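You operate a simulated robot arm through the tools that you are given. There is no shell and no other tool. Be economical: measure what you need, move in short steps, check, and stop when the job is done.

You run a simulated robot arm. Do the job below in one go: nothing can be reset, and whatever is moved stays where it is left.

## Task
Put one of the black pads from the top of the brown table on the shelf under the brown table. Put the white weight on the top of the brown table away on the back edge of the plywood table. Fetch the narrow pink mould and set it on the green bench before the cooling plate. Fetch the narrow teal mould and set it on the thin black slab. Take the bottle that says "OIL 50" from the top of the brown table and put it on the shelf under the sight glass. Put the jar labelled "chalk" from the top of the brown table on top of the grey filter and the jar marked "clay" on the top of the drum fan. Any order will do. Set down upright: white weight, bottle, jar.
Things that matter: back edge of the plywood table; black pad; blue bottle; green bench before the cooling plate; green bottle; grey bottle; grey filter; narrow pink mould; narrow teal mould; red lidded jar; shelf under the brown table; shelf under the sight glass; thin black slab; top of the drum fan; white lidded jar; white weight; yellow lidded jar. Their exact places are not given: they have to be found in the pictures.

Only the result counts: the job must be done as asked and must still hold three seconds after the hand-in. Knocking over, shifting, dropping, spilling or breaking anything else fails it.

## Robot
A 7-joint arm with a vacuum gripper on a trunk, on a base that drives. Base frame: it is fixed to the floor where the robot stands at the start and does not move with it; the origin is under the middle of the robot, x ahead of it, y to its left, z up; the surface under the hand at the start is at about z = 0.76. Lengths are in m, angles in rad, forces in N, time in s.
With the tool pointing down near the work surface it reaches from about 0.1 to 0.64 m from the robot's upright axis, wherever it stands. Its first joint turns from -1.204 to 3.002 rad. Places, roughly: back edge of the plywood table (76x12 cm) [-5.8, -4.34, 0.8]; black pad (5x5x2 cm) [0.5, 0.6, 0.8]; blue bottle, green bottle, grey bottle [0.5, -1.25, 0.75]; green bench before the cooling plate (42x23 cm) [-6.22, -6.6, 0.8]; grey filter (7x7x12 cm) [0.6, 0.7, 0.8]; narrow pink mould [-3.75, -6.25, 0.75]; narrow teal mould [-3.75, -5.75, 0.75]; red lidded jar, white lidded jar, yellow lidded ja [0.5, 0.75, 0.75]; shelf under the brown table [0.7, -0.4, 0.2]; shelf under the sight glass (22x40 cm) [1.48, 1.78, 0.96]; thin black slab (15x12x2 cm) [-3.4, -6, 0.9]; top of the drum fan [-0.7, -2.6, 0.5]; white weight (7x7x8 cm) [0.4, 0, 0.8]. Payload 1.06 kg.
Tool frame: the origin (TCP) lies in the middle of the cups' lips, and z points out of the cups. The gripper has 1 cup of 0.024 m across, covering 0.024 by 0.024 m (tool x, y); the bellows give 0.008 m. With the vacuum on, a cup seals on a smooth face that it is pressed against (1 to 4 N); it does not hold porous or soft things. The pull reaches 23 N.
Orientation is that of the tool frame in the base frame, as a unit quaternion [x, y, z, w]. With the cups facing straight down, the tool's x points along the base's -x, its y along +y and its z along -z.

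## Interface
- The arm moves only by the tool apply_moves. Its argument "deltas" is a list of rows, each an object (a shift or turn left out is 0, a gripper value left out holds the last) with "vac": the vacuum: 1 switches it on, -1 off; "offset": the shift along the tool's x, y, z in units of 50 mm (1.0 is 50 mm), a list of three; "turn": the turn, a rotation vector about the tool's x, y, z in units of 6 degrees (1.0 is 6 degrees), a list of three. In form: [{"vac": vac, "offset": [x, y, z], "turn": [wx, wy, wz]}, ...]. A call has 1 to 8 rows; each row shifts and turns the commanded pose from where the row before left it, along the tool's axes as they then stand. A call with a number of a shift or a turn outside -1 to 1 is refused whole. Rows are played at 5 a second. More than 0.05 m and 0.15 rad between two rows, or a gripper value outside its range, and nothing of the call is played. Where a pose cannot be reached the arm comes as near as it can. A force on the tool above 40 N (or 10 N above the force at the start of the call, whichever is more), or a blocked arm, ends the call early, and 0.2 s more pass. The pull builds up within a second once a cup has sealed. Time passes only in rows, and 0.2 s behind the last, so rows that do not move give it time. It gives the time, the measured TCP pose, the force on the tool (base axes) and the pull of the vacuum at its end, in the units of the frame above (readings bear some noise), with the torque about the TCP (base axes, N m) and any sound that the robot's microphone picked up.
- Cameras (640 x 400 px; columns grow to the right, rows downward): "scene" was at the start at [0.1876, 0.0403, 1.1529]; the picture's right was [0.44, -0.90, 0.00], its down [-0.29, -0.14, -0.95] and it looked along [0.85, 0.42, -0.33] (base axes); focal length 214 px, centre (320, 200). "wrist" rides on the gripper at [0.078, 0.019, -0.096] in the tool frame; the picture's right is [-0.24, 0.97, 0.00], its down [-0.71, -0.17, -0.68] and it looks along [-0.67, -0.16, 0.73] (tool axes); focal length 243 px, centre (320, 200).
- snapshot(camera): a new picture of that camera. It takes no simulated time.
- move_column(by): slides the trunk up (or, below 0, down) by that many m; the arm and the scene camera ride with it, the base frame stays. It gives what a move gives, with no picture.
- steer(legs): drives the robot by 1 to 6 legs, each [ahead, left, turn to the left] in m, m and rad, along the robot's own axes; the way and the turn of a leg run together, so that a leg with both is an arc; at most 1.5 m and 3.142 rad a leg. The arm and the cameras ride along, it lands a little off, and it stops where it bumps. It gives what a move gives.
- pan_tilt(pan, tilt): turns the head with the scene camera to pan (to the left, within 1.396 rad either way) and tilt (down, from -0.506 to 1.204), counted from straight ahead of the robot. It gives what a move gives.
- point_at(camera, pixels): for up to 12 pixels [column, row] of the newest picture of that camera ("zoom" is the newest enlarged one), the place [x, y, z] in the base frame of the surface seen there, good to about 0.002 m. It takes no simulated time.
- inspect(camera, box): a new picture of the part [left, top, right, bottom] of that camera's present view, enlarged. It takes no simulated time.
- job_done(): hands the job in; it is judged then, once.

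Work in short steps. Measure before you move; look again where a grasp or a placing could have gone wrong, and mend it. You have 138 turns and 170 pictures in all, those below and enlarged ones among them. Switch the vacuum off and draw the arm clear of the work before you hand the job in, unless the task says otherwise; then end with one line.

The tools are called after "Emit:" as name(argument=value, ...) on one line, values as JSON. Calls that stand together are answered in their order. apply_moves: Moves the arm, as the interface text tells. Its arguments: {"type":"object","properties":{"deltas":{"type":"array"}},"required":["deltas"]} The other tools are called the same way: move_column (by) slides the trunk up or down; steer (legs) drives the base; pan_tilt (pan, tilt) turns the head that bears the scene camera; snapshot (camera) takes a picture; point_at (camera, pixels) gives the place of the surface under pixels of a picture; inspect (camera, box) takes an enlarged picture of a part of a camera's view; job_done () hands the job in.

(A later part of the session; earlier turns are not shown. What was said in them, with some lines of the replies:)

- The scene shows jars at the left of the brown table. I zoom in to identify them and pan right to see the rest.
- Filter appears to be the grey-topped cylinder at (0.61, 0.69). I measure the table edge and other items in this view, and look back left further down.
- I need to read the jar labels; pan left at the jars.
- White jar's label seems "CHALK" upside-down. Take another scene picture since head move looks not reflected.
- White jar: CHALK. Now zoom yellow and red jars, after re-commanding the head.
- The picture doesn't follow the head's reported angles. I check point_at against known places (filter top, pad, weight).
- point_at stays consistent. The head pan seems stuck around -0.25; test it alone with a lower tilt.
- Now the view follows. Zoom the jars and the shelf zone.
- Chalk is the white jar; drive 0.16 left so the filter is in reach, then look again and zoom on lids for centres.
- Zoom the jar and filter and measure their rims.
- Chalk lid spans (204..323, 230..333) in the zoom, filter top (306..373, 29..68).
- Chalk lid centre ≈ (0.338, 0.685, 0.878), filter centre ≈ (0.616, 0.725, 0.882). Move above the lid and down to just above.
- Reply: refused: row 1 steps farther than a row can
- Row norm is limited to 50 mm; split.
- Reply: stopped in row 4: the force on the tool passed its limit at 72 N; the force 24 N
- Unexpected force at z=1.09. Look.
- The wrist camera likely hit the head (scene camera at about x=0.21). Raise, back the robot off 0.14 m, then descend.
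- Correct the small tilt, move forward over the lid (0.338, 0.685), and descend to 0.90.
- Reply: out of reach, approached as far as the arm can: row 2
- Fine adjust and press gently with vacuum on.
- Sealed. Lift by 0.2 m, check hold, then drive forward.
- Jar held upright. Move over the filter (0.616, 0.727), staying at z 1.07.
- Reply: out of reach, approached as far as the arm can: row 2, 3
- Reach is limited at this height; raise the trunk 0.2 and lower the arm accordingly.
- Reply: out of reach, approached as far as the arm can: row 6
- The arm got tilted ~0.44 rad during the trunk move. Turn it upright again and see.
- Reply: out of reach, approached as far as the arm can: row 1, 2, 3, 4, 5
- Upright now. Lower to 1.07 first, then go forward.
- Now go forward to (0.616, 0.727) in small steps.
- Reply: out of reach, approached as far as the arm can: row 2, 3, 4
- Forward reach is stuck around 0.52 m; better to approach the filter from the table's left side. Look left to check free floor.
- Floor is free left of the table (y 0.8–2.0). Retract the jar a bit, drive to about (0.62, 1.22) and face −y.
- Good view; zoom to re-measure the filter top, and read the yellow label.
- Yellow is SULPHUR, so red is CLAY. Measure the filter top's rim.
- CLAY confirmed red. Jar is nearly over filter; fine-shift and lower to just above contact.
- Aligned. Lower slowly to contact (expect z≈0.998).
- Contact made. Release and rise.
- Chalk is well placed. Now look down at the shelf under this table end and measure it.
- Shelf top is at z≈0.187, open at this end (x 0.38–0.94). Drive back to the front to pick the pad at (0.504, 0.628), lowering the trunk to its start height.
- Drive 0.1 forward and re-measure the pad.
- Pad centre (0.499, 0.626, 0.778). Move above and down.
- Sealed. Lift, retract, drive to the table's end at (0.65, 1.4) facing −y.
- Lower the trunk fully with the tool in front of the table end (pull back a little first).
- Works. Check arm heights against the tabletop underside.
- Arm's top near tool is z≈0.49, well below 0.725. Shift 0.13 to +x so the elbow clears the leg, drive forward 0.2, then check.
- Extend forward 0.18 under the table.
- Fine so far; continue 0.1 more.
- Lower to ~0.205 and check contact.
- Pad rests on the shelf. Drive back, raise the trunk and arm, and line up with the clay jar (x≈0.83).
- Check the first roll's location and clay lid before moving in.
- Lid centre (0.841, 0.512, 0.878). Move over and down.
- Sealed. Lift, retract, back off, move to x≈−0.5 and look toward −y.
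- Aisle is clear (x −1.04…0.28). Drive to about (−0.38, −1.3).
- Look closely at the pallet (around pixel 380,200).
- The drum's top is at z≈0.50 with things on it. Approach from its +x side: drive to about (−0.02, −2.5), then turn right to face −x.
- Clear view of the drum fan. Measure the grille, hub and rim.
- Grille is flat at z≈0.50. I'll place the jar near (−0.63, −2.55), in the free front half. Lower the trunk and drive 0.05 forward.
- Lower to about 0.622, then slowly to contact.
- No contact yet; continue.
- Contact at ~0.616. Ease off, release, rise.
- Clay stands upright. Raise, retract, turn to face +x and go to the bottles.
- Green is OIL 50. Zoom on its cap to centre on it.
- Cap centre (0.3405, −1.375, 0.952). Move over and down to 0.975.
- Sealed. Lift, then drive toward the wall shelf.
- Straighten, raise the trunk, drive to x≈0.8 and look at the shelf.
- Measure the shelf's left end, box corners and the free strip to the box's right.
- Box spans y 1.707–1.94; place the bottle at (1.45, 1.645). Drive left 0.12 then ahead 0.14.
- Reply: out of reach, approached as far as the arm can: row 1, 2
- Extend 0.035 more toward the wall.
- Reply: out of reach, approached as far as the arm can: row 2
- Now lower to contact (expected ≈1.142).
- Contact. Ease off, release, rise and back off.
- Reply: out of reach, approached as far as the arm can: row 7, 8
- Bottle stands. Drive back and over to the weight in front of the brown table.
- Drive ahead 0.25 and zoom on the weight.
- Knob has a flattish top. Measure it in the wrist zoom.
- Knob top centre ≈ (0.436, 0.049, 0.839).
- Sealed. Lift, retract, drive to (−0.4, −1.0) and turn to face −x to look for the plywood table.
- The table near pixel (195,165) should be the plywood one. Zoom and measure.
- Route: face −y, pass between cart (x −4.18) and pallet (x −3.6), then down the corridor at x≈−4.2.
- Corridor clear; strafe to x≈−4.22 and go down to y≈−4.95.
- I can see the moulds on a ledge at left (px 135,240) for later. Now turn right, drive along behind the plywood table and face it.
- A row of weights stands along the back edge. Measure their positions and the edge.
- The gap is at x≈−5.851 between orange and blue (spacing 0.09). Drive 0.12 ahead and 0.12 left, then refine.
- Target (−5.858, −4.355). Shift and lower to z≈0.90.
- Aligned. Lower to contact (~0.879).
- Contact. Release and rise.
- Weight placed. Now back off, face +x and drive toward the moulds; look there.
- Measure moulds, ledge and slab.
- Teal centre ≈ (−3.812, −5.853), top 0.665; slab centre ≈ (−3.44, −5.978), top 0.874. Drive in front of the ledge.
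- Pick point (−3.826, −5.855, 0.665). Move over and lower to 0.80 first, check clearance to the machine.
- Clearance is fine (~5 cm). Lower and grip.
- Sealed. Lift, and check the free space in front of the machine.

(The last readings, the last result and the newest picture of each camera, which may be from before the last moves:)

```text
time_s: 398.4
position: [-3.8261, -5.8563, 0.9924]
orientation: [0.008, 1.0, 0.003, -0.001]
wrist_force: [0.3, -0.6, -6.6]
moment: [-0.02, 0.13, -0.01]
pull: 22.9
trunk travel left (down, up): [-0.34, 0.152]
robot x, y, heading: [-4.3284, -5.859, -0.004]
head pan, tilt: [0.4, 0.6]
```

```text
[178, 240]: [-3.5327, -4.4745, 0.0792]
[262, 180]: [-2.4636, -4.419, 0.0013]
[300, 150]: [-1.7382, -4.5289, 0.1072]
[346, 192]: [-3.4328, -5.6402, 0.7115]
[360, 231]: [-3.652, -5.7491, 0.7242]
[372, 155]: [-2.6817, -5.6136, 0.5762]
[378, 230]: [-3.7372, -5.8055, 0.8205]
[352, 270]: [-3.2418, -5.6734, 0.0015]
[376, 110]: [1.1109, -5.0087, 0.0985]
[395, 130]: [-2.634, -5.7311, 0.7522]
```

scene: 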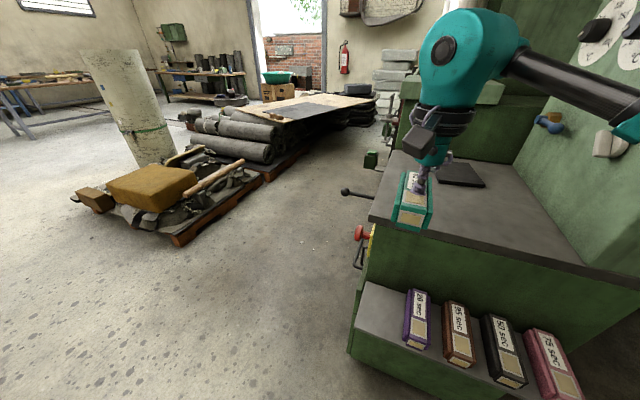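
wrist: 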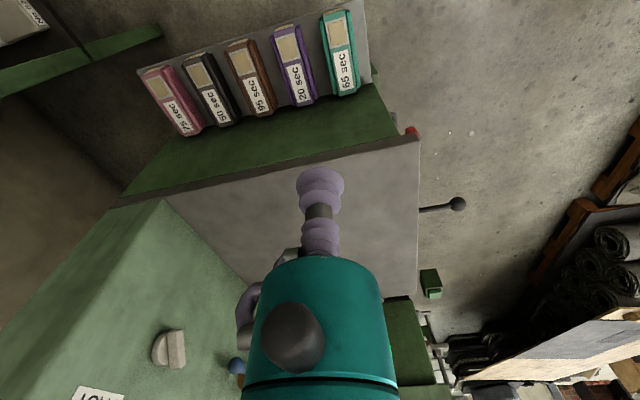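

Lever and button protrude; stand at about (−3.63, −5.40) facing −y with the trunk raised 0.15 for reach.

Emit:
move_column(by=0.15)

Emit:
steer(legs=[[0, 0.56, 0], [0.69, 0, 0], [0, 0, -1.568]])

Emit:
pan_tilt(pan=0.1, tilt=0.6)

Emit:
snapshot(camera="scene")

```text
time_s: 400.1
position: [-3.8257, -5.8561, 1.1387]
orientation: [0.008, 1.0, 0.002, -0.002]
wrist_force: [1.3, -0.4, -6.0]
moment: [-0.01, 0.13, 0.03]
pull: 22.4
trunk travel left (down, up): [-0.49, 0.002]
robot x, y, heading: [-4.3258, -5.8591, -0.002]
head pan, tilt: [0.4, 0.6]
```

```text
time_s: 412.9
position: [-3.6246, -5.7992, 1.1383]
orientation: [0.718, 0.696, 0.002, 0.001]
wrist_force: [0.3, 0.0, -5.8]
moment: [0.15, 0.02, 0.03]
pull: 22.7
trunk travel left (down, up): [-0.49, 0.002]
robot x, y, heading: [-3.6173, -5.299, -1.586]
head pan, tilt: [0.4, 0.6]
```

```text
time_s: 413.7
position: [-3.6267, -5.7995, 1.1395]
orientation: [0.718, 0.696, 0.003, 0.001]
wrist_force: [0.3, -0.3, -6.1]
moment: [0.1, 0.0, 0.0]
pull: 22.6
trunk travel left (down, up): [-0.49, 0.002]
robot x, y, heading: [-3.619, -5.2989, -1.594]
head pan, tilt: [0.099, 0.6]
```

```text
76 pictures are left
```

scene: 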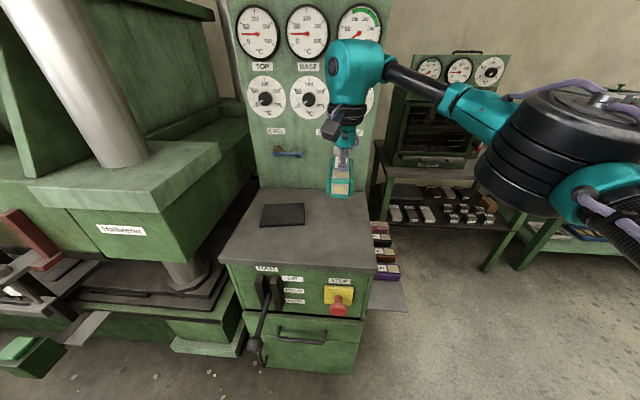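

Drive 0.1 forward, zoom the slab and start the tool yaw (−78° seen from above) so the mould aligns with the slab.

Emit:
steer(legs=[[0.1, 0, 0.02]])

Emit:
inspect(camera="scene", box=[220, 160, 400, 290])

Emit:
apply_moves(deltas=[{"turn": [0, 0, 1]}, {"turn": [0, 0, 1]}, {"turn": [0, 0, 1]}, {"turn": [0, 0, 1]}, {"turn": [0, 0, 1]}, {"turn": [0, 0, 1]}, {"turn": [0, 0, 1]}])

```text
time_s: 414.8
position: [-3.6172, -5.8992, 1.1387]
orientation: [0.712, 0.702, 0.003, 0.001]
wrist_force: [0.7, 0.2, -6.4]
moment: [0.13, 0.02, 0.03]
pull: 23.1
trunk travel left (down, up): [-0.49, 0.002]
robot x, y, heading: [-3.6214, -5.3994, -1.568]
head pan, tilt: [0.099, 0.6]
```

```text
3.08 times, centred on (310, 225) of scene
```

zoom: 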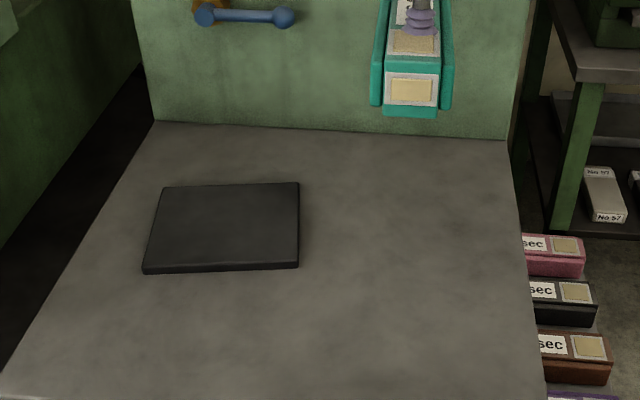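

```text
time_s: 416.4
position: [-3.6166, -5.8993, 1.139]
orientation: [0.917, 0.4, 0.003, 0.001]
wrist_force: [-0.2, 0.1, -6.1]
moment: [0.11, -0.07, -0.03]
pull: 23.1
trunk travel left (down, up): [-0.49, 0.002]
robot x, y, heading: [-3.6189, -5.3996, -1.57]
head pan, tilt: [0.099, 0.6]
```

Emit:
point_at(camera="zoom", pixels=[[165, 190], [297, 186], [297, 260], [148, 264], [225, 225], [400, 250]])

Emit:
apply_moves(deltas=[{"turn": [0, 0, 1]}, {"turn": [0, 0, 1]}, {"turn": [0, 0, 1]}, {"turn": [0, 0, 1]}, {"turn": [0, 0, 1]}, {"turn": [0, 0, 0.9]}, {}])

```text
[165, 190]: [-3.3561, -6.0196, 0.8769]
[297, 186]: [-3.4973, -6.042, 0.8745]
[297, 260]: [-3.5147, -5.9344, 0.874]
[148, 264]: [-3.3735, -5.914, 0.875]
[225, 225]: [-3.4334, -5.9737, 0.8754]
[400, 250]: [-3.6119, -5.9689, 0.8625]
```

```text
time_s: 418.0
position: [-3.6166, -5.8996, 1.1384]
orientation: [0.995, 0.101, 0.002, 0.001]
wrist_force: [-0.1, -0.2, -6.4]
moment: [0.07, -0.11, 0.0]
pull: 22.2
trunk travel left (down, up): [-0.49, 0.002]
robot x, y, heading: [-3.6204, -5.4005, -1.574]
head pan, tilt: [0.099, 0.6]
```

Slab centre (−3.435, −5.978), axis ~9°. Trim yaw, lower to ~0.96, then move to TCP (−3.422, −5.975).

Emit:
apply_moves(deltas=[{"turn": [0, 0, 0.45]}, {"offset": [0, 0, 1]}, {"offset": [0, 0, 1]}, {"offset": [0, 0, 1]}, {"offset": [0, 0, 0.5]}, {}])

Emit:
apply_moves(deltas=[{"offset": [0.75, 0.35, 0]}, {"offset": [0.75, 0.5, 0]}, {"offset": [0.75, 0.5, 0]}, {"offset": [0.75, 0.5, 0]}, {"offset": [0.5, 0.5, 0]}, {}, {}])

Emit:
snapshot(camera="scene")

```text
time_s: 419.4
position: [-3.6161, -5.8972, 0.963]
orientation: [0.997, 0.079, 0.002, 0.0]
wrist_force: [0.6, -0.4, -6.0]
moment: [0.07, -0.12, 0.0]
pull: 23.5
trunk travel left (down, up): [-0.49, 0.002]
robot x, y, heading: [-3.6196, -5.4002, -1.567]
head pan, tilt: [0.099, 0.6]
```

```text
time_s: 421.0
position: [-3.5479, -5.9209, 0.9621]
orientation: [0.997, 0.079, 0.002, 0.0]
wrist_force: [0.8, 0.6, -6.0]
moment: [0.05, -0.12, -0.03]
pull: 22.7
out of reach, approached as far as the arm can: row 2, 3, 4, 5
trunk travel left (down, up): [-0.49, 0.002]
robot x, y, heading: [-3.6194, -5.3975, -1.574]
head pan, tilt: [0.099, 0.6]
```

```text
74 pictures are left
```

scene: 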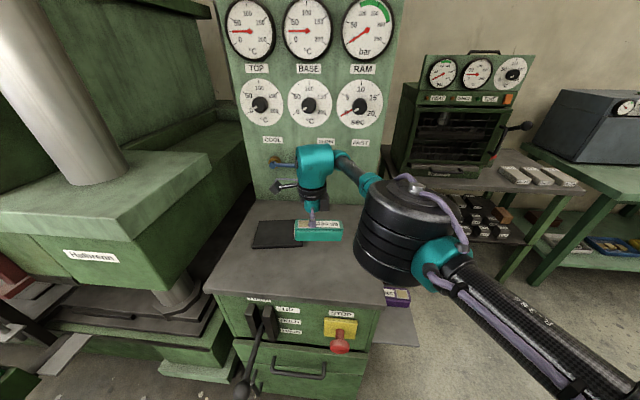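

Reach is short by ~0.13 m. Look down to see how large the robot's own body is relative to the lever.

Emit:
pan_tilt(pan=0.1, tilt=1.2)

Emit:
snapshot(camera="scene")

```text
time_s: 422.0
position: [-3.5487, -5.9208, 0.9616]
orientation: [0.997, 0.08, 0.002, 0.0]
wrist_force: [-0.1, -0.1, -6.5]
moment: [0.04, -0.1, -0.02]
pull: 22.8
trunk travel left (down, up): [-0.49, 0.002]
robot x, y, heading: [-3.6189, -5.4022, -1.576]
head pan, tilt: [0.099, 1.201]
```

```text
73 pictures are left
```

scene: 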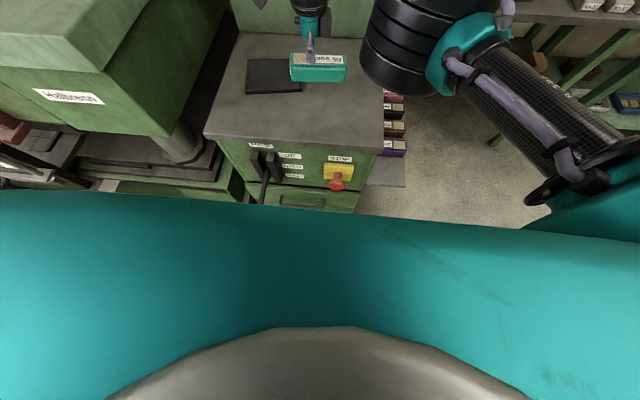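

Emit:
point_at(camera="scene", pixels=[[320, 212], [320, 280], [250, 205], [420, 222], [320, 360], [100, 195], [600, 245], [336, 185], [262, 195]])

```text
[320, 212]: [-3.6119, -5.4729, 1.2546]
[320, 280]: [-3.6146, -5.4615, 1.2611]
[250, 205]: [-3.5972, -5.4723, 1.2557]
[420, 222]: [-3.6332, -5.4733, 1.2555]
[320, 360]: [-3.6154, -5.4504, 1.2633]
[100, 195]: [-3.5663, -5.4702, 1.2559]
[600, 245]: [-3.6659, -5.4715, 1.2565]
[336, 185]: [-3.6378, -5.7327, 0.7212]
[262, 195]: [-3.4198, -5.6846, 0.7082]
```

Straight-ahead reach was best earlier (0.59 m). Recentre the arm, strafe the robot to x≈−3.42 (y −5.40, lever ball stays 0.24 away) and extend straight ahead.

Emit:
apply_moves(deltas=[{"offset": [-0.7, -0.15, -0.3]}, {"offset": [-0.7, -0.15, 0]}, {}])

Emit:
steer(legs=[[0, 0.2, 0.0]])

Emit:
pan_tilt(pan=-0.1, tilt=0.7)

Emit:
snapshot(camera="scene")

```text
time_s: 422.8
position: [-3.6152, -5.9144, 0.9791]
orientation: [0.997, 0.079, 0.002, -0.002]
wrist_force: [0.0, 1.0, -6.1]
moment: [0.04, -0.12, 0.0]
pull: 23.0
trunk travel left (down, up): [-0.49, 0.002]
robot x, y, heading: [-3.6181, -5.3991, -1.567]
head pan, tilt: [0.099, 1.201]
```

```text
time_s: 425.2
position: [-3.4208, -5.9134, 0.978]
orientation: [0.997, 0.079, 0.003, 0.0]
wrist_force: [0.4, -0.7, -6.7]
moment: [0.04, -0.08, -0.03]
pull: 23.0
trunk travel left (down, up): [-0.49, 0.002]
robot x, y, heading: [-3.4245, -5.3971, -1.57]
head pan, tilt: [0.099, 1.201]
```

```text
time_s: 426.1
position: [-3.4211, -5.9147, 0.9784]
orientation: [0.997, 0.079, 0.002, 0.0]
wrist_force: [0.0, -0.3, -5.7]
moment: [0.07, -0.09, 0.06]
pull: 22.7
trunk travel left (down, up): [-0.49, 0.002]
robot x, y, heading: [-3.4253, -5.3997, -1.573]
head pan, tilt: [-0.099, 0.7]
```

```text
72 pictures are left
```

scene: 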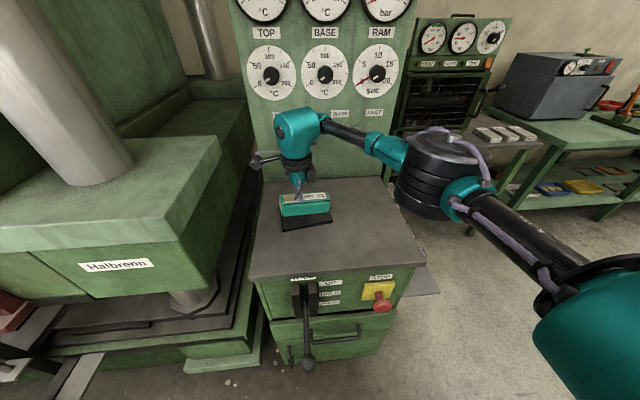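

Emit:
apply_moves(deltas=[{"offset": [-0.09, 0.4, 0]}, {"offset": [-0.09, 0.4, 0]}, {"offset": [0, 0.4, 0]}, {}, {}])

```text
time_s: 427.3
position: [-3.4243, -5.9534, 0.9776]
orientation: [0.997, 0.08, 0.002, -0.001]
wrist_force: [0.2, -0.3, -6.2]
moment: [0.03, -0.12, 0.01]
pull: 23.2
out of reach, approached as far as the arm can: row 3
trunk travel left (down, up): [-0.49, 0.002]
robot x, y, heading: [-3.4231, -5.4001, -1.573]
head pan, tilt: [-0.099, 0.7]
```

Lower to 0.935 then extend the last 2 cm.

Emit:
apply_moves(deltas=[{"offset": [0, 0, 0.8]}, {"offset": [0.03, 0.2, 0]}, {"offset": [0.03, 0.25, 0]}, {}, {}])

Emit:
inspect(camera="scene", box=[230, 100, 430, 270])

```text
time_s: 428.5
position: [-3.425, -5.9484, 0.9391]
orientation: [0.997, 0.078, 0.002, -0.001]
wrist_force: [0.2, -0.2, -6.3]
moment: [0.05, -0.13, -0.01]
pull: 23.4
out of reach, approached as far as the arm can: row 1, 2, 3
trunk travel left (down, up): [-0.49, 0.002]
robot x, y, heading: [-3.4246, -5.404, -1.565]
head pan, tilt: [-0.099, 0.7]
```

```text
2.35 times, centred on (330, 185) of scene
```

zoom: 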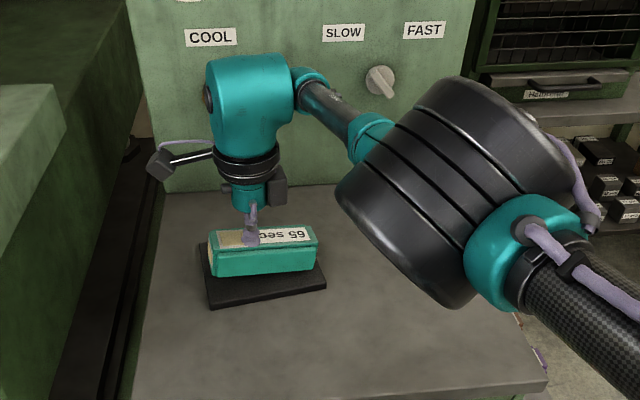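

Lower relative height shortens reach; so raise the arm 0.12 and lower the trunk 0.12 instead.

Emit:
apply_moves(deltas=[{"offset": [0, 0, -0.8]}, {"offset": [0, 0, -0.8]}, {"offset": [0, 0, -0.9]}, {}])

Emit:
move_column(by=-0.12)

Emit:
apply_moves(deltas=[{"offset": [0.06, 0.2, 0]}, {"offset": [0, 0.2, 0]}, {"offset": [0, 0.1, 0]}, {}, {}])

```text
time_s: 429.5
position: [-3.4266, -5.9497, 1.0629]
orientation: [0.997, 0.079, 0.003, -0.001]
wrist_force: [0.6, -0.5, -7.5]
moment: [0.03, -0.14, 0.0]
pull: 23.3
trunk travel left (down, up): [-0.49, 0.002]
robot x, y, heading: [-3.4202, -5.3999, -1.572]
head pan, tilt: [-0.099, 0.7]
```

```text
time_s: 431.0
position: [-3.4255, -5.9478, 0.9446]
orientation: [0.997, 0.079, 0.002, -0.001]
wrist_force: [-0.8, -0.7, -6.0]
moment: [0.03, -0.11, 0.02]
pull: 23.4
trunk travel left (down, up): [-0.37, 0.122]
robot x, y, heading: [-3.4204, -5.4008, -1.574]
head pan, tilt: [-0.099, 0.7]
```

```text
time_s: 432.2
position: [-3.4188, -5.9706, 0.9432]
orientation: [0.997, 0.08, 0.002, 0.0]
wrist_force: [0.2, 0.2, -6.5]
moment: [0.05, -0.09, 0.03]
pull: 22.5
trunk travel left (down, up): [-0.37, 0.122]
robot x, y, heading: [-3.4228, -5.3994, -1.571]
head pan, tilt: [-0.099, 0.7]
```

In reach now. Fine adjust and lower.

Emit:
apply_moves(deltas=[{"offset": [-0.06, 0.09, 0.2]}, {"offset": [0, 0, 0.22]}, {}])

Emit:
inspect(camera="scene", box=[230, 100, 430, 270])

```text
time_s: 433.0
position: [-3.4206, -5.978, 0.9229]
orientation: [0.997, 0.08, 0.002, 0.0]
wrist_force: [5.3, 1.7, 0.8]
moment: [-0.07, 0.14, 0.03]
pull: 23.1
trunk travel left (down, up): [-0.37, 0.122]
robot x, y, heading: [-3.4223, -5.402, -1.571]
head pan, tilt: [-0.099, 0.7]
```

```text
2.35 times, centred on (330, 185) of scene
```

zoom: 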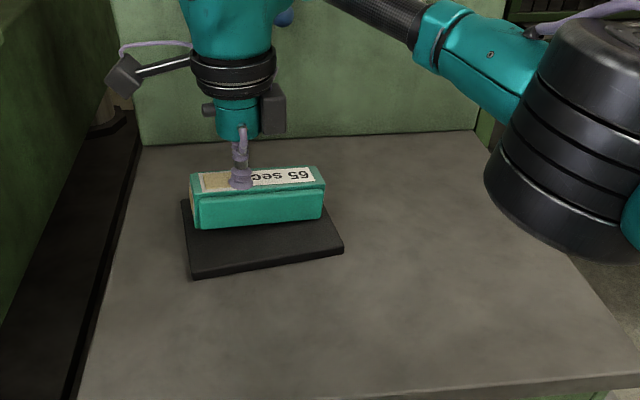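

Touching at one end (sag). Press down slightly to level.

Emit:
apply_moves(deltas=[{"offset": [0, 0, 0.08]}, {}])

Emit:
apply_moves(deltas=[{"offset": [0, 0, 0.05]}, {}])

Emit:
inspect(camera="scene", box=[270, 130, 350, 230])

```text
time_s: 433.6
position: [-3.4206, -5.9775, 0.9193]
orientation: [0.997, 0.078, 0.003, -0.001]
wrist_force: [3.9, 0.8, -0.7]
moment: [-0.06, 0.15, 0.03]
pull: 23.0
trunk travel left (down, up): [-0.37, 0.122]
robot x, y, heading: [-3.4216, -5.4006, -1.571]
head pan, tilt: [-0.099, 0.7]
```

```text
time_s: 434.2
position: [-3.4203, -5.9769, 0.9161]
orientation: [0.997, 0.079, 0.003, 0.0]
wrist_force: [5.3, 2.1, 0.0]
moment: [-0.07, 0.25, -0.02]
pull: 23.2
trunk travel left (down, up): [-0.37, 0.122]
robot x, y, heading: [-3.4239, -5.4002, -1.575]
head pan, tilt: [-0.099, 0.7]
```

```text
4.00 times, centred on (310, 180) of scene
```

zoom: 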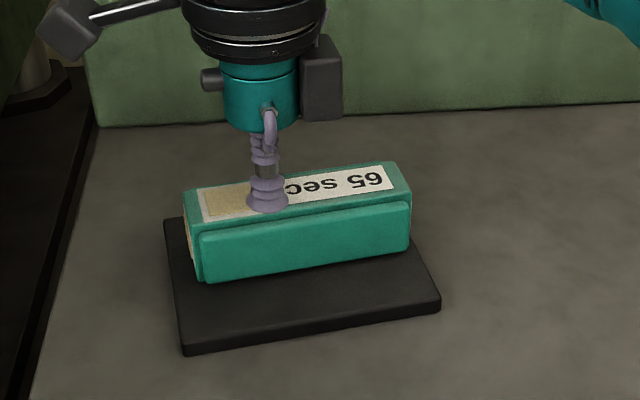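

Level on the slab. Release and rise.

Emit:
apply_moves(deltas=[{"vac": -1}, {}, {}, {"offset": [0, 0, -0.1]}, {"offset": [0, 0, -0.8]}, {"offset": [0, -0.8, -0.6]}, {"offset": [0, -0.8, -0.6]}, {}])

Emit:
inspect(camera="scene", box=[270, 130, 350, 230])

```text
time_s: 436.0
position: [-3.4324, -5.8985, 1.0235]
orientation: [0.997, 0.079, 0.002, 0.0]
wrist_force: [0.5, -0.1, 0.3]
moment: [0.01, 0.02, 0.0]
pull: 0.1
trunk travel left (down, up): [-0.37, 0.122]
robot x, y, heading: [-3.4228, -5.3985, -1.568]
head pan, tilt: [-0.099, 0.7]
```

```text
4.00 times, centred on (310, 180) of scene
```

zoom: 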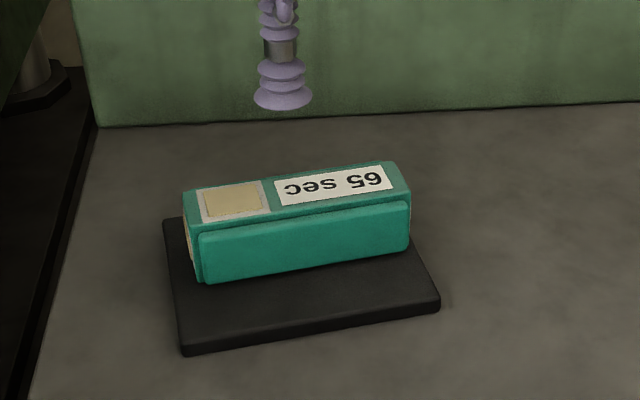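

Emit:
point_at(camera="zoom", pixels=[[188, 192], [390, 163], [408, 195], [206, 228], [185, 350], [438, 302], [300, 190]])

```text
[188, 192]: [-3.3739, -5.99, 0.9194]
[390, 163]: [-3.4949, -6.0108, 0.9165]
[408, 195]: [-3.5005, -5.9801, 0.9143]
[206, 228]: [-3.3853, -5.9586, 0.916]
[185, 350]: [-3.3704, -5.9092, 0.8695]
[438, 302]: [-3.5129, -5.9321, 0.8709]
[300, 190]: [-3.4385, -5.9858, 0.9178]
```

Teal is centred on the slab. Next pink: back off, turn to +x, go to about (−4.33, −6.0).

Emit:
steer(legs=[[-0.35, 0, 0], [0, 0, 1.57], [-0.9, 0, 0], [0, -0.95, 0]])

Emit:
pan_tilt(pan=-0.4, tilt=0.7)

Emit:
snapshot(camera="scene")

```text
time_s: 454.7
position: [-3.8322, -6.0064, 1.023]
orientation: [0.647, 0.763, 0.002, -0.002]
wrist_force: [0.0, 0.3, -0.6]
moment: [-0.04, -0.02, 0.01]
pull: 0.1
trunk travel left (down, up): [-0.37, 0.122]
robot x, y, heading: [-4.3311, -5.9992, 0.005]
head pan, tilt: [-0.099, 0.7]
```

```text
time_s: 455.5
position: [-3.832, -6.0058, 1.0204]
orientation: [0.647, 0.763, 0.001, -0.002]
wrist_force: [0.2, 0.7, 0.6]
moment: [0.02, 0.0, -0.02]
pull: 0.1
trunk travel left (down, up): [-0.37, 0.122]
robot x, y, heading: [-4.3341, -5.9995, 0.008]
head pan, tilt: [-0.4, 0.7]
```

```text
67 pictures are left
```

scene: 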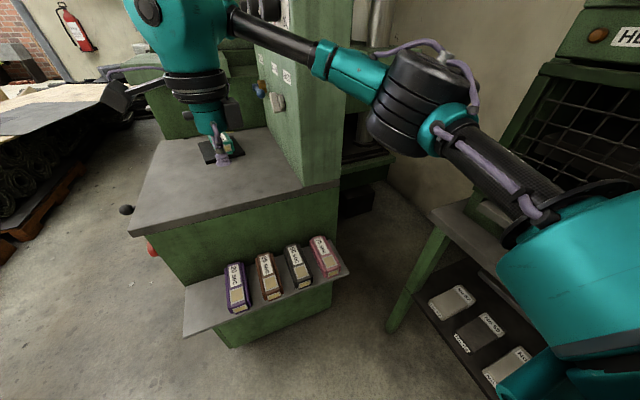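

Emit:
inspect(camera="scene", box=[290, 220, 360, 300])

Emit:
point_at(camera="scene", pixels=[[440, 212], [470, 235], [500, 265], [480, 90], [520, 200]])

```text
5.00 times, centred on (325, 260) of scene
```

zoom: 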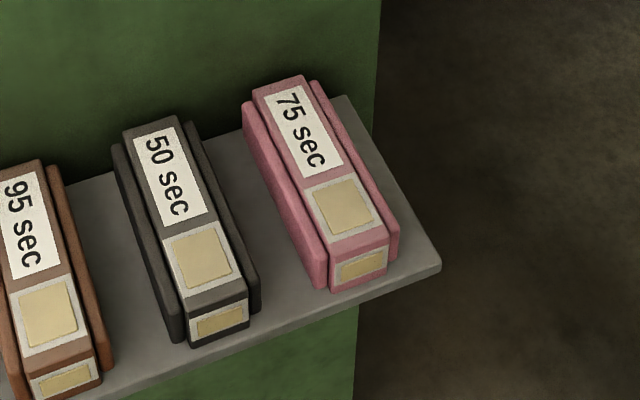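

```text
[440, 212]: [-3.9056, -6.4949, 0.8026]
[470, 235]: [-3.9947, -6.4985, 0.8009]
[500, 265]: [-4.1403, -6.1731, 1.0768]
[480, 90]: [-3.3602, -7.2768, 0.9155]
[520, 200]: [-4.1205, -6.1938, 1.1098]
```

Emit:
point_at(camera="zoom", pixels=[[280, 82], [300, 120], [322, 172], [345, 205], [365, 245], [300, 178], [350, 165], [330, 240], [385, 240]])

```text
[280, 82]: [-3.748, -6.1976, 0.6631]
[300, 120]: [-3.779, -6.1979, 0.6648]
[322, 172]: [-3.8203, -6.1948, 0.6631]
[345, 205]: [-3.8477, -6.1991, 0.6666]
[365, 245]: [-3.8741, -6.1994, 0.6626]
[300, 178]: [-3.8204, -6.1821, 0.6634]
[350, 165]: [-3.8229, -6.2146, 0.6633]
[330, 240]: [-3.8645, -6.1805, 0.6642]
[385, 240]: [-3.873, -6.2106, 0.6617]
```

Pink pick point (−3.824, −6.197, 0.664). Move over it at height.

Emit:
apply_moves(deltas=[{"offset": [-0.95, -0.12, 0]}, {"offset": [-0.95, -0.12, 0]}, {"offset": [-0.95, -0.12, 0]}, {"offset": [-0.95, -0.11, 0]}, {}, {}])

Emit:
snapshot(camera="scene")

```text
time_s: 456.9
position: [-3.8232, -6.1978, 1.0218]
orientation: [0.647, 0.763, 0.001, -0.002]
wrist_force: [0.4, 0.3, -0.1]
moment: [0.03, 0.03, 0.01]
pull: 0.0
trunk travel left (down, up): [-0.37, 0.122]
robot x, y, heading: [-4.3354, -6.0012, 0.004]
head pan, tilt: [-0.4, 0.7]
```

```text
65 pictures are left
```

scene: 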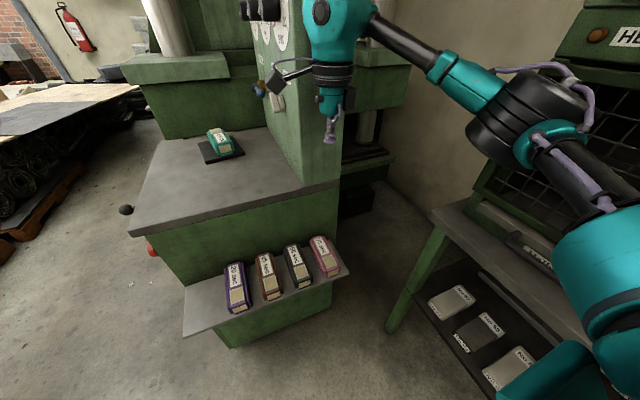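

Lower to ~0.80 and check the elbow.

Emit:
apply_moves(deltas=[{"offset": [0, 0, 1]}, {"offset": [0, 0, 1]}, {"offset": [0, 0, 1]}, {"offset": [0, 0, 1]}, {"offset": [0, 0, 0.5]}, {}])

Emit:
snapshot(camera="scene")

```text
time_s: 458.3
position: [-3.8263, -6.1951, 0.7941]
orientation: [0.647, 0.762, 0.002, -0.002]
wrist_force: [0.3, -0.5, 0.3]
moment: [-0.04, 0.0, 0.01]
pull: 0.0
trunk travel left (down, up): [-0.37, 0.122]
robot x, y, heading: [-4.3291, -6.0008, 0.004]
head pan, tilt: [-0.4, 0.7]
```

```text
64 pictures are left
```

scene: 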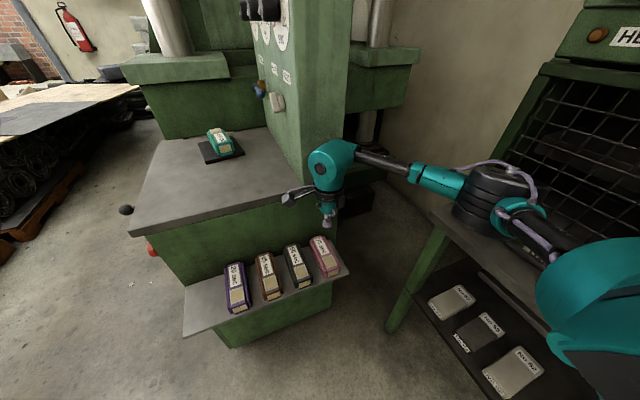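

Emit:
point_at(camera="scene", pixels=[[490, 215], [460, 225], [480, 230], [520, 195], [500, 180], [560, 260], [440, 235]])

Emit:
inspect(camera="scene", box=[400, 140, 600, 300])

```text
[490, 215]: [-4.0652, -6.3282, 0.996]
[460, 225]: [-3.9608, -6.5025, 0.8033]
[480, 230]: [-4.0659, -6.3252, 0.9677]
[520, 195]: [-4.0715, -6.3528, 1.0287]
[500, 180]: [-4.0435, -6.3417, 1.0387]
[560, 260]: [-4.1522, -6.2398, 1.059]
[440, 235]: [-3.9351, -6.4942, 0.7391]
```

```text
2.50 times, centred on (500, 220) of scene
```

zoom: 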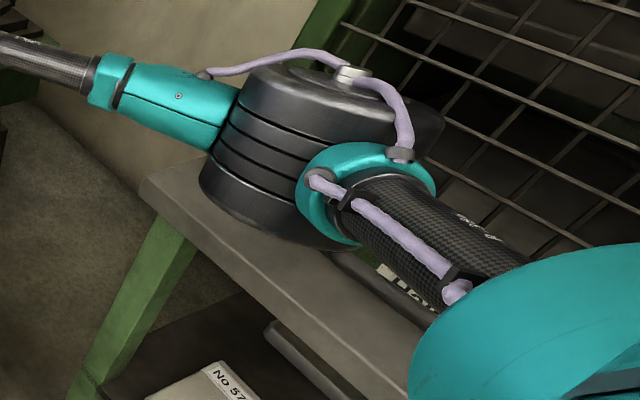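

Elbow gets close to the bench; raise a bit, strafe the robot 0.1 left and re-aim.

Emit:
apply_moves(deltas=[{"offset": [0, 0, -1]}, {}])

Emit:
steer(legs=[[0, 0.1, 0]])

Emit:
apply_moves(deltas=[{"offset": [-0.9, -0.15, 0]}, {"offset": [-0.9, -0.15, 0]}, {"offset": [-0.1, 0, 0.5]}, {"offset": [0, 0, 0.5]}, {}, {}])

Emit:
snapshot(camera="scene")

```text
time_s: 458.9
position: [-3.824, -6.1955, 0.8455]
orientation: [0.647, 0.763, 0.002, -0.002]
wrist_force: [0.2, -0.6, -1.1]
moment: [-0.02, 0.02, 0.01]
pull: 0.0
trunk travel left (down, up): [-0.37, 0.122]
robot x, y, heading: [-4.3347, -5.997, 0.005]
head pan, tilt: [-0.4, 0.7]
```

```text
time_s: 460.5
position: [-3.8253, -6.0946, 0.8446]
orientation: [0.647, 0.763, 0.002, -0.002]
wrist_force: [-0.4, 0.2, 0.3]
moment: [0.0, -0.01, 0.02]
pull: 0.0
trunk travel left (down, up): [-0.37, 0.122]
robot x, y, heading: [-4.332, -5.8999, 0.003]
head pan, tilt: [-0.4, 0.7]
```

```text
time_s: 461.9
position: [-3.8241, -6.1901, 0.7962]
orientation: [0.647, 0.763, 0.001, -0.002]
wrist_force: [0.5, -1.0, -0.3]
moment: [0.02, 0.02, -0.01]
pull: 0.1
trunk travel left (down, up): [-0.37, 0.122]
robot x, y, heading: [-4.3353, -5.8993, 0.006]
head pan, tilt: [-0.4, 0.7]
```

```text
62 pictures are left
```

scene: 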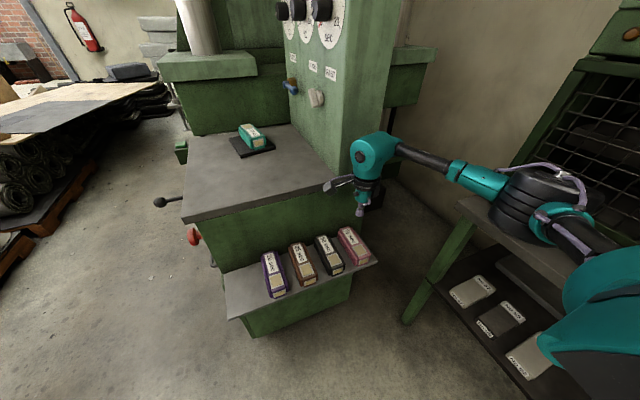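

Now lower and grip.

Emit:
apply_moves(deltas=[{"offset": [-0.14, 0, 0.9]}, {"offset": [0, 0, 0.9]}, {"vac": 1, "offset": [0, 0, 0.6]}, {"offset": [0, 0, 0.15]}, {"offset": [0, 0, 0.07]}, {}, {}, {}])

```text
time_s: 463.7
position: [-3.8226, -6.1971, 0.6636]
orientation: [0.647, 0.763, 0.001, -0.002]
wrist_force: [-0.2, -0.2, 0.3]
moment: [-0.04, -0.04, -0.06]
pull: 22.7
trunk travel left (down, up): [-0.37, 0.122]
robot x, y, heading: [-4.3326, -5.8978, 0.003]
head pan, tilt: [-0.4, 0.7]
```

Sealed. Lift, recentre, turn to look toward the green bench.

Emit:
apply_moves(deltas=[{"offset": [0, 0, -0.5]}, {"offset": [0, 0, -1]}, {"offset": [0, 0, -1]}, {"offset": [0, 0, -1]}, {"offset": [0, 0, -1]}, {"offset": [0, 0, -1]}, {"offset": [0, 0, -1]}, {"offset": [0, 0, -0.5]}])

Emit:
apply_moves(deltas=[{"offset": [0.9, 0, 0]}, {"offset": [0.9, 0, 0]}, {"offset": [0.9, 0, 0]}, {"offset": [0.9, 0, 0]}, {"offset": [0.9, 0, 0]}, {}])

Emit:
steer(legs=[[-0.7, 0.3, 0], [0, 0, -2.2]])

Emit:
pan_tilt(pan=0.0, tilt=0.4)

Emit:
snapshot(camera="scene")

```text
time_s: 465.5
position: [-3.824, -6.1983, 1.0149]
orientation: [0.647, 0.762, 0.001, -0.003]
wrist_force: [0.2, 0.0, -6.1]
moment: [-0.01, 0.11, -0.02]
pull: 22.9
trunk travel left (down, up): [-0.37, 0.122]
robot x, y, heading: [-4.3326, -5.8988, 0.009]
head pan, tilt: [-0.4, 0.7]
```

```text
time_s: 466.9
position: [-3.8595, -5.976, 1.0143]
orientation: [0.647, 0.762, 0.001, -0.002]
wrist_force: [-0.1, 1.1, -6.8]
moment: [-0.01, 0.09, -0.03]
pull: 23.2
trunk travel left (down, up): [-0.37, 0.122]
robot x, y, heading: [-4.3353, -5.9001, 0.008]
head pan, tilt: [-0.4, 0.7]
```

```text
time_s: 476.1
position: [-5.3589, -5.9493, 1.0143]
orientation: [0.978, -0.21, 0.003, 0.0]
wrist_force: [0.3, -0.6, -6.2]
moment: [0.08, -0.07, -0.01]
pull: 23.1
trunk travel left (down, up): [-0.37, 0.122]
robot x, y, heading: [-5.0343, -5.6004, -2.153]
head pan, tilt: [-0.4, 0.7]
```

```text
time_s: 477.0
position: [-5.3596, -5.9493, 1.0135]
orientation: [0.978, -0.21, 0.003, -0.001]
wrist_force: [-0.1, -0.3, -5.5]
moment: [0.05, -0.02, 0.01]
pull: 22.8
trunk travel left (down, up): [-0.37, 0.122]
robot x, y, heading: [-5.0297, -5.5948, -2.152]
head pan, tilt: [0.0, 0.4]
```

```text
61 pictures are left
5 turns are left
```

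scene: 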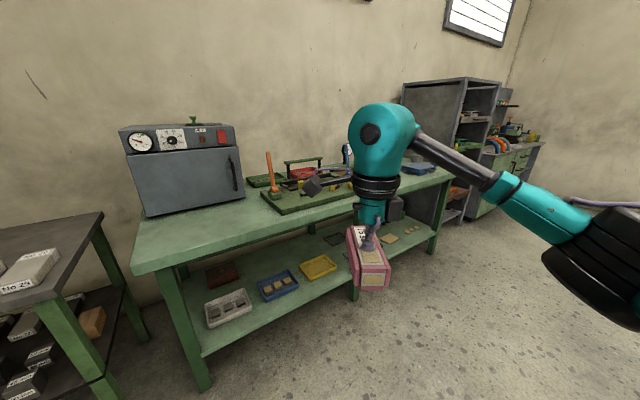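

Few turns left. Drive to face the green bench (target TCP near (−6.22, −6.55)) and measure with both cameras.

Emit:
steer(legs=[[0, 0, 0.581], [0, -1.11, 0], [0.46, 0, 0]])

Emit:
pan_tilt(pan=-0.1, tilt=0.65)

Emit:
snapshot(camera="scene")

Emit:
point_at(camera="scene", pixels=[[200, 200], [200, 250], [260, 180], [260, 220], [260, 260], [320, 160], [320, 260], [320, 300], [380, 180], [380, 220], [380, 260], [440, 220]])

Emit:
snapshot(camera="wrist")

Emit:
point_at(camera="wrist", pixels=[[200, 100], [200, 180], [200, 250], [320, 60], [260, 120], [400, 100], [400, 180], [450, 250], [250, 200], [380, 240], [500, 150], [120, 150]])

```text
time_s: 491.1
position: [-6.2038, -6.5503, 1.0132]
orientation: [0.995, 0.097, 0.002, -0.001]
wrist_force: [0.2, 0.0, -6.2]
moment: [0.1, 0.01, -0.03]
pull: 23.5
trunk travel left (down, up): [-0.37, 0.122]
robot x, y, heading: [-6.1396, -6.0762, -1.538]
head pan, tilt: [0.0, 0.4]
```

```text
time_s: 491.9
position: [-6.2038, -6.55, 1.0126]
orientation: [0.995, 0.098, 0.002, -0.002]
wrist_force: [0.4, 0.6, -6.5]
moment: [0.07, 0.0, 0.01]
pull: 22.9
trunk travel left (down, up): [-0.37, 0.122]
robot x, y, heading: [-6.1422, -6.0772, -1.532]
head pan, tilt: [-0.099, 0.649]
```

```text
60 pictures are left
```

scene: 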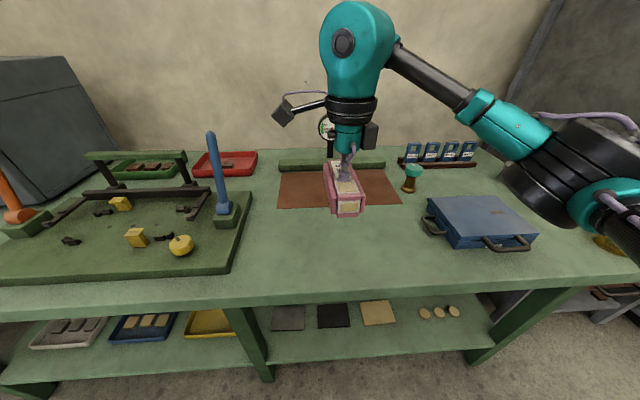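

```text
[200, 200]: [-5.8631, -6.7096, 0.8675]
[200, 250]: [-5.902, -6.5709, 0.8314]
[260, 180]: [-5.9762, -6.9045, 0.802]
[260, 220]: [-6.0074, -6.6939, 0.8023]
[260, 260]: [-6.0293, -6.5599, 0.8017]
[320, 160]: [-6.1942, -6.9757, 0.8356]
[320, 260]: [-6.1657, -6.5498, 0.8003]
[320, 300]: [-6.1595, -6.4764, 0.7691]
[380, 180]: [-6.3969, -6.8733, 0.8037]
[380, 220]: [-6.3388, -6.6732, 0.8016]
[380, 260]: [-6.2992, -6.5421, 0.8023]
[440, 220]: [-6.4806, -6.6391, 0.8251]
```

```text
59 pictures are left
```

wrist: 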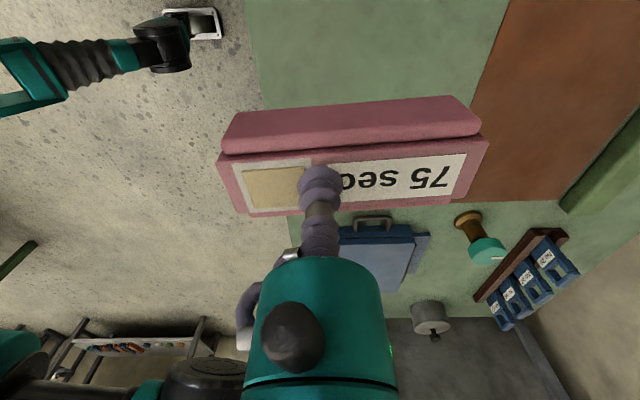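

```text
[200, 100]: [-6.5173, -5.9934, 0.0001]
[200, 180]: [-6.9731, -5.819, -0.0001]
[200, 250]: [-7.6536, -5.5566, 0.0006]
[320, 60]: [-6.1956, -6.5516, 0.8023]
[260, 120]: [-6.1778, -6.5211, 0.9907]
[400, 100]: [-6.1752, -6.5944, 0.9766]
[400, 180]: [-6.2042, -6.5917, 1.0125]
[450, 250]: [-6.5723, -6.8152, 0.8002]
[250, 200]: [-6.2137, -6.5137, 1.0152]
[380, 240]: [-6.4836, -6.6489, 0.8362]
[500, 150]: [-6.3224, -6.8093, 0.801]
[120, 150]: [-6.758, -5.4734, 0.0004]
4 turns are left
```

Zone before the copper cooling plate is free. Shift to TCP (−6.21, −6.59) and lower to near contact (expected ~0.843).

Emit:
apply_moves(deltas=[{"offset": [-0.12, 0.38, 0]}, {"offset": [-0.12, 0.38, 0]}, {"offset": [0, 0, 0.9]}, {"offset": [0, 0, 0.9]}, {"offset": [0, 0, 0.9]}, {"offset": [0, 0, 0.45]}, {}, {}])

Emit:
apply_moves(deltas=[{"offset": [0, 0, 0.12]}, {"offset": [0, 0, 0.08]}, {}])

Emit:
apply_moves(deltas=[{"offset": [0, 0, 0.04]}, {}])

Emit:
inspect(camera="scene", box=[260, 150, 440, 310])

```text
time_s: 493.7
position: [-6.2084, -6.5898, 0.8559]
orientation: [0.995, 0.097, 0.002, -0.002]
wrist_force: [0.1, 0.0, -5.8]
moment: [0.1, 0.02, -0.03]
pull: 22.6
trunk travel left (down, up): [-0.37, 0.122]
robot x, y, heading: [-6.1421, -6.0781, -1.535]
head pan, tilt: [-0.099, 0.649]
```

```text
time_s: 494.5
position: [-6.2079, -6.59, 0.8461]
orientation: [0.995, 0.096, 0.003, -0.001]
wrist_force: [-0.6, 0.1, -5.9]
moment: [0.12, -0.02, 0.01]
pull: 22.7
trunk travel left (down, up): [-0.37, 0.122]
robot x, y, heading: [-6.1414, -6.076, -1.538]
head pan, tilt: [-0.099, 0.649]
```

```text
time_s: 495.1
position: [-6.207, -6.5891, 0.8445]
orientation: [0.995, 0.097, 0.002, 0.0]
wrist_force: [-0.4, 0.5, -3.7]
moment: [-0.03, 0.04, 0.0]
pull: 22.9
trunk travel left (down, up): [-0.37, 0.122]
robot x, y, heading: [-6.1413, -6.0794, -1.539]
head pan, tilt: [-0.099, 0.649]
```

```text
2.50 times, centred on (350, 230) of scene
3 turns are left
```

zoom: 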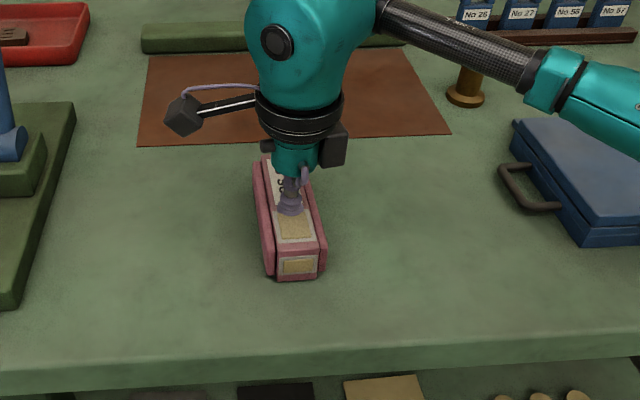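

Contact beginning at 0.8445, right in front of the cooling plate. Press 2 mm more, release, rise clear and verify.

Emit:
apply_moves(deltas=[{"offset": [0, 0, 0.05]}, {}, {"vac": -1}, {}, {}, {"offset": [0, 0, -0.1]}, {"offset": [0, 0, -0.8]}, {"offset": [0, 0, -1]}])

Emit:
apply_moves(deltas=[{"offset": [0, 0, -1]}, {"offset": [0, -0.8, -0.5]}, {"offset": [0, -0.8, 0]}, {}])

Emit:
inspect(camera="scene", box=[260, 150, 440, 310])

```text
time_s: 496.9
position: [-6.2089, -6.5897, 0.9378]
orientation: [0.995, 0.097, 0.003, -0.001]
wrist_force: [0.6, -0.1, 0.1]
moment: [0.02, -0.01, -0.03]
pull: 0.0
trunk travel left (down, up): [-0.37, 0.122]
robot x, y, heading: [-6.1446, -6.0777, -1.536]
head pan, tilt: [-0.099, 0.649]
```

```text
time_s: 497.9
position: [-6.2253, -6.5117, 1.0133]
orientation: [0.995, 0.097, 0.003, 0.0]
wrist_force: [0.4, 0.8, 0.1]
moment: [-0.01, 0.01, -0.03]
pull: 0.1
trunk travel left (down, up): [-0.37, 0.122]
robot x, y, heading: [-6.1415, -6.075, -1.537]
head pan, tilt: [-0.099, 0.649]
```

```text
2.50 times, centred on (350, 230) of scene
2 turns are left
```

zoom: 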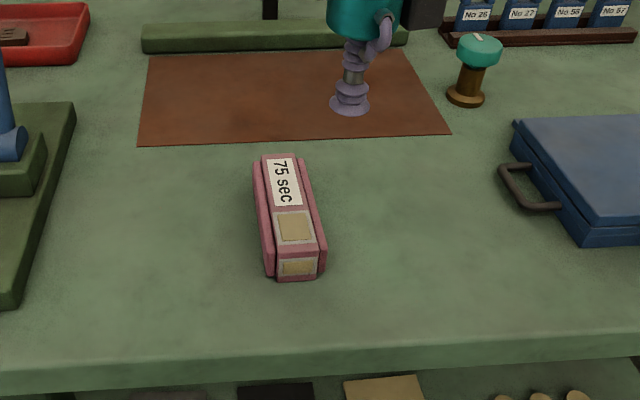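

The pink mould stands on the green bench before the cooling plate, the vacuum is off and the arm is clear. Everything is placed, so I hand the job in.

Emit:
job_done()

```text
The job is handed in.
```

All seven items are placed as asked, the vacuum is off, the arm is clear, and the job is handed in; I checked each placing by camera just after release, but the result has not been reported back to me.
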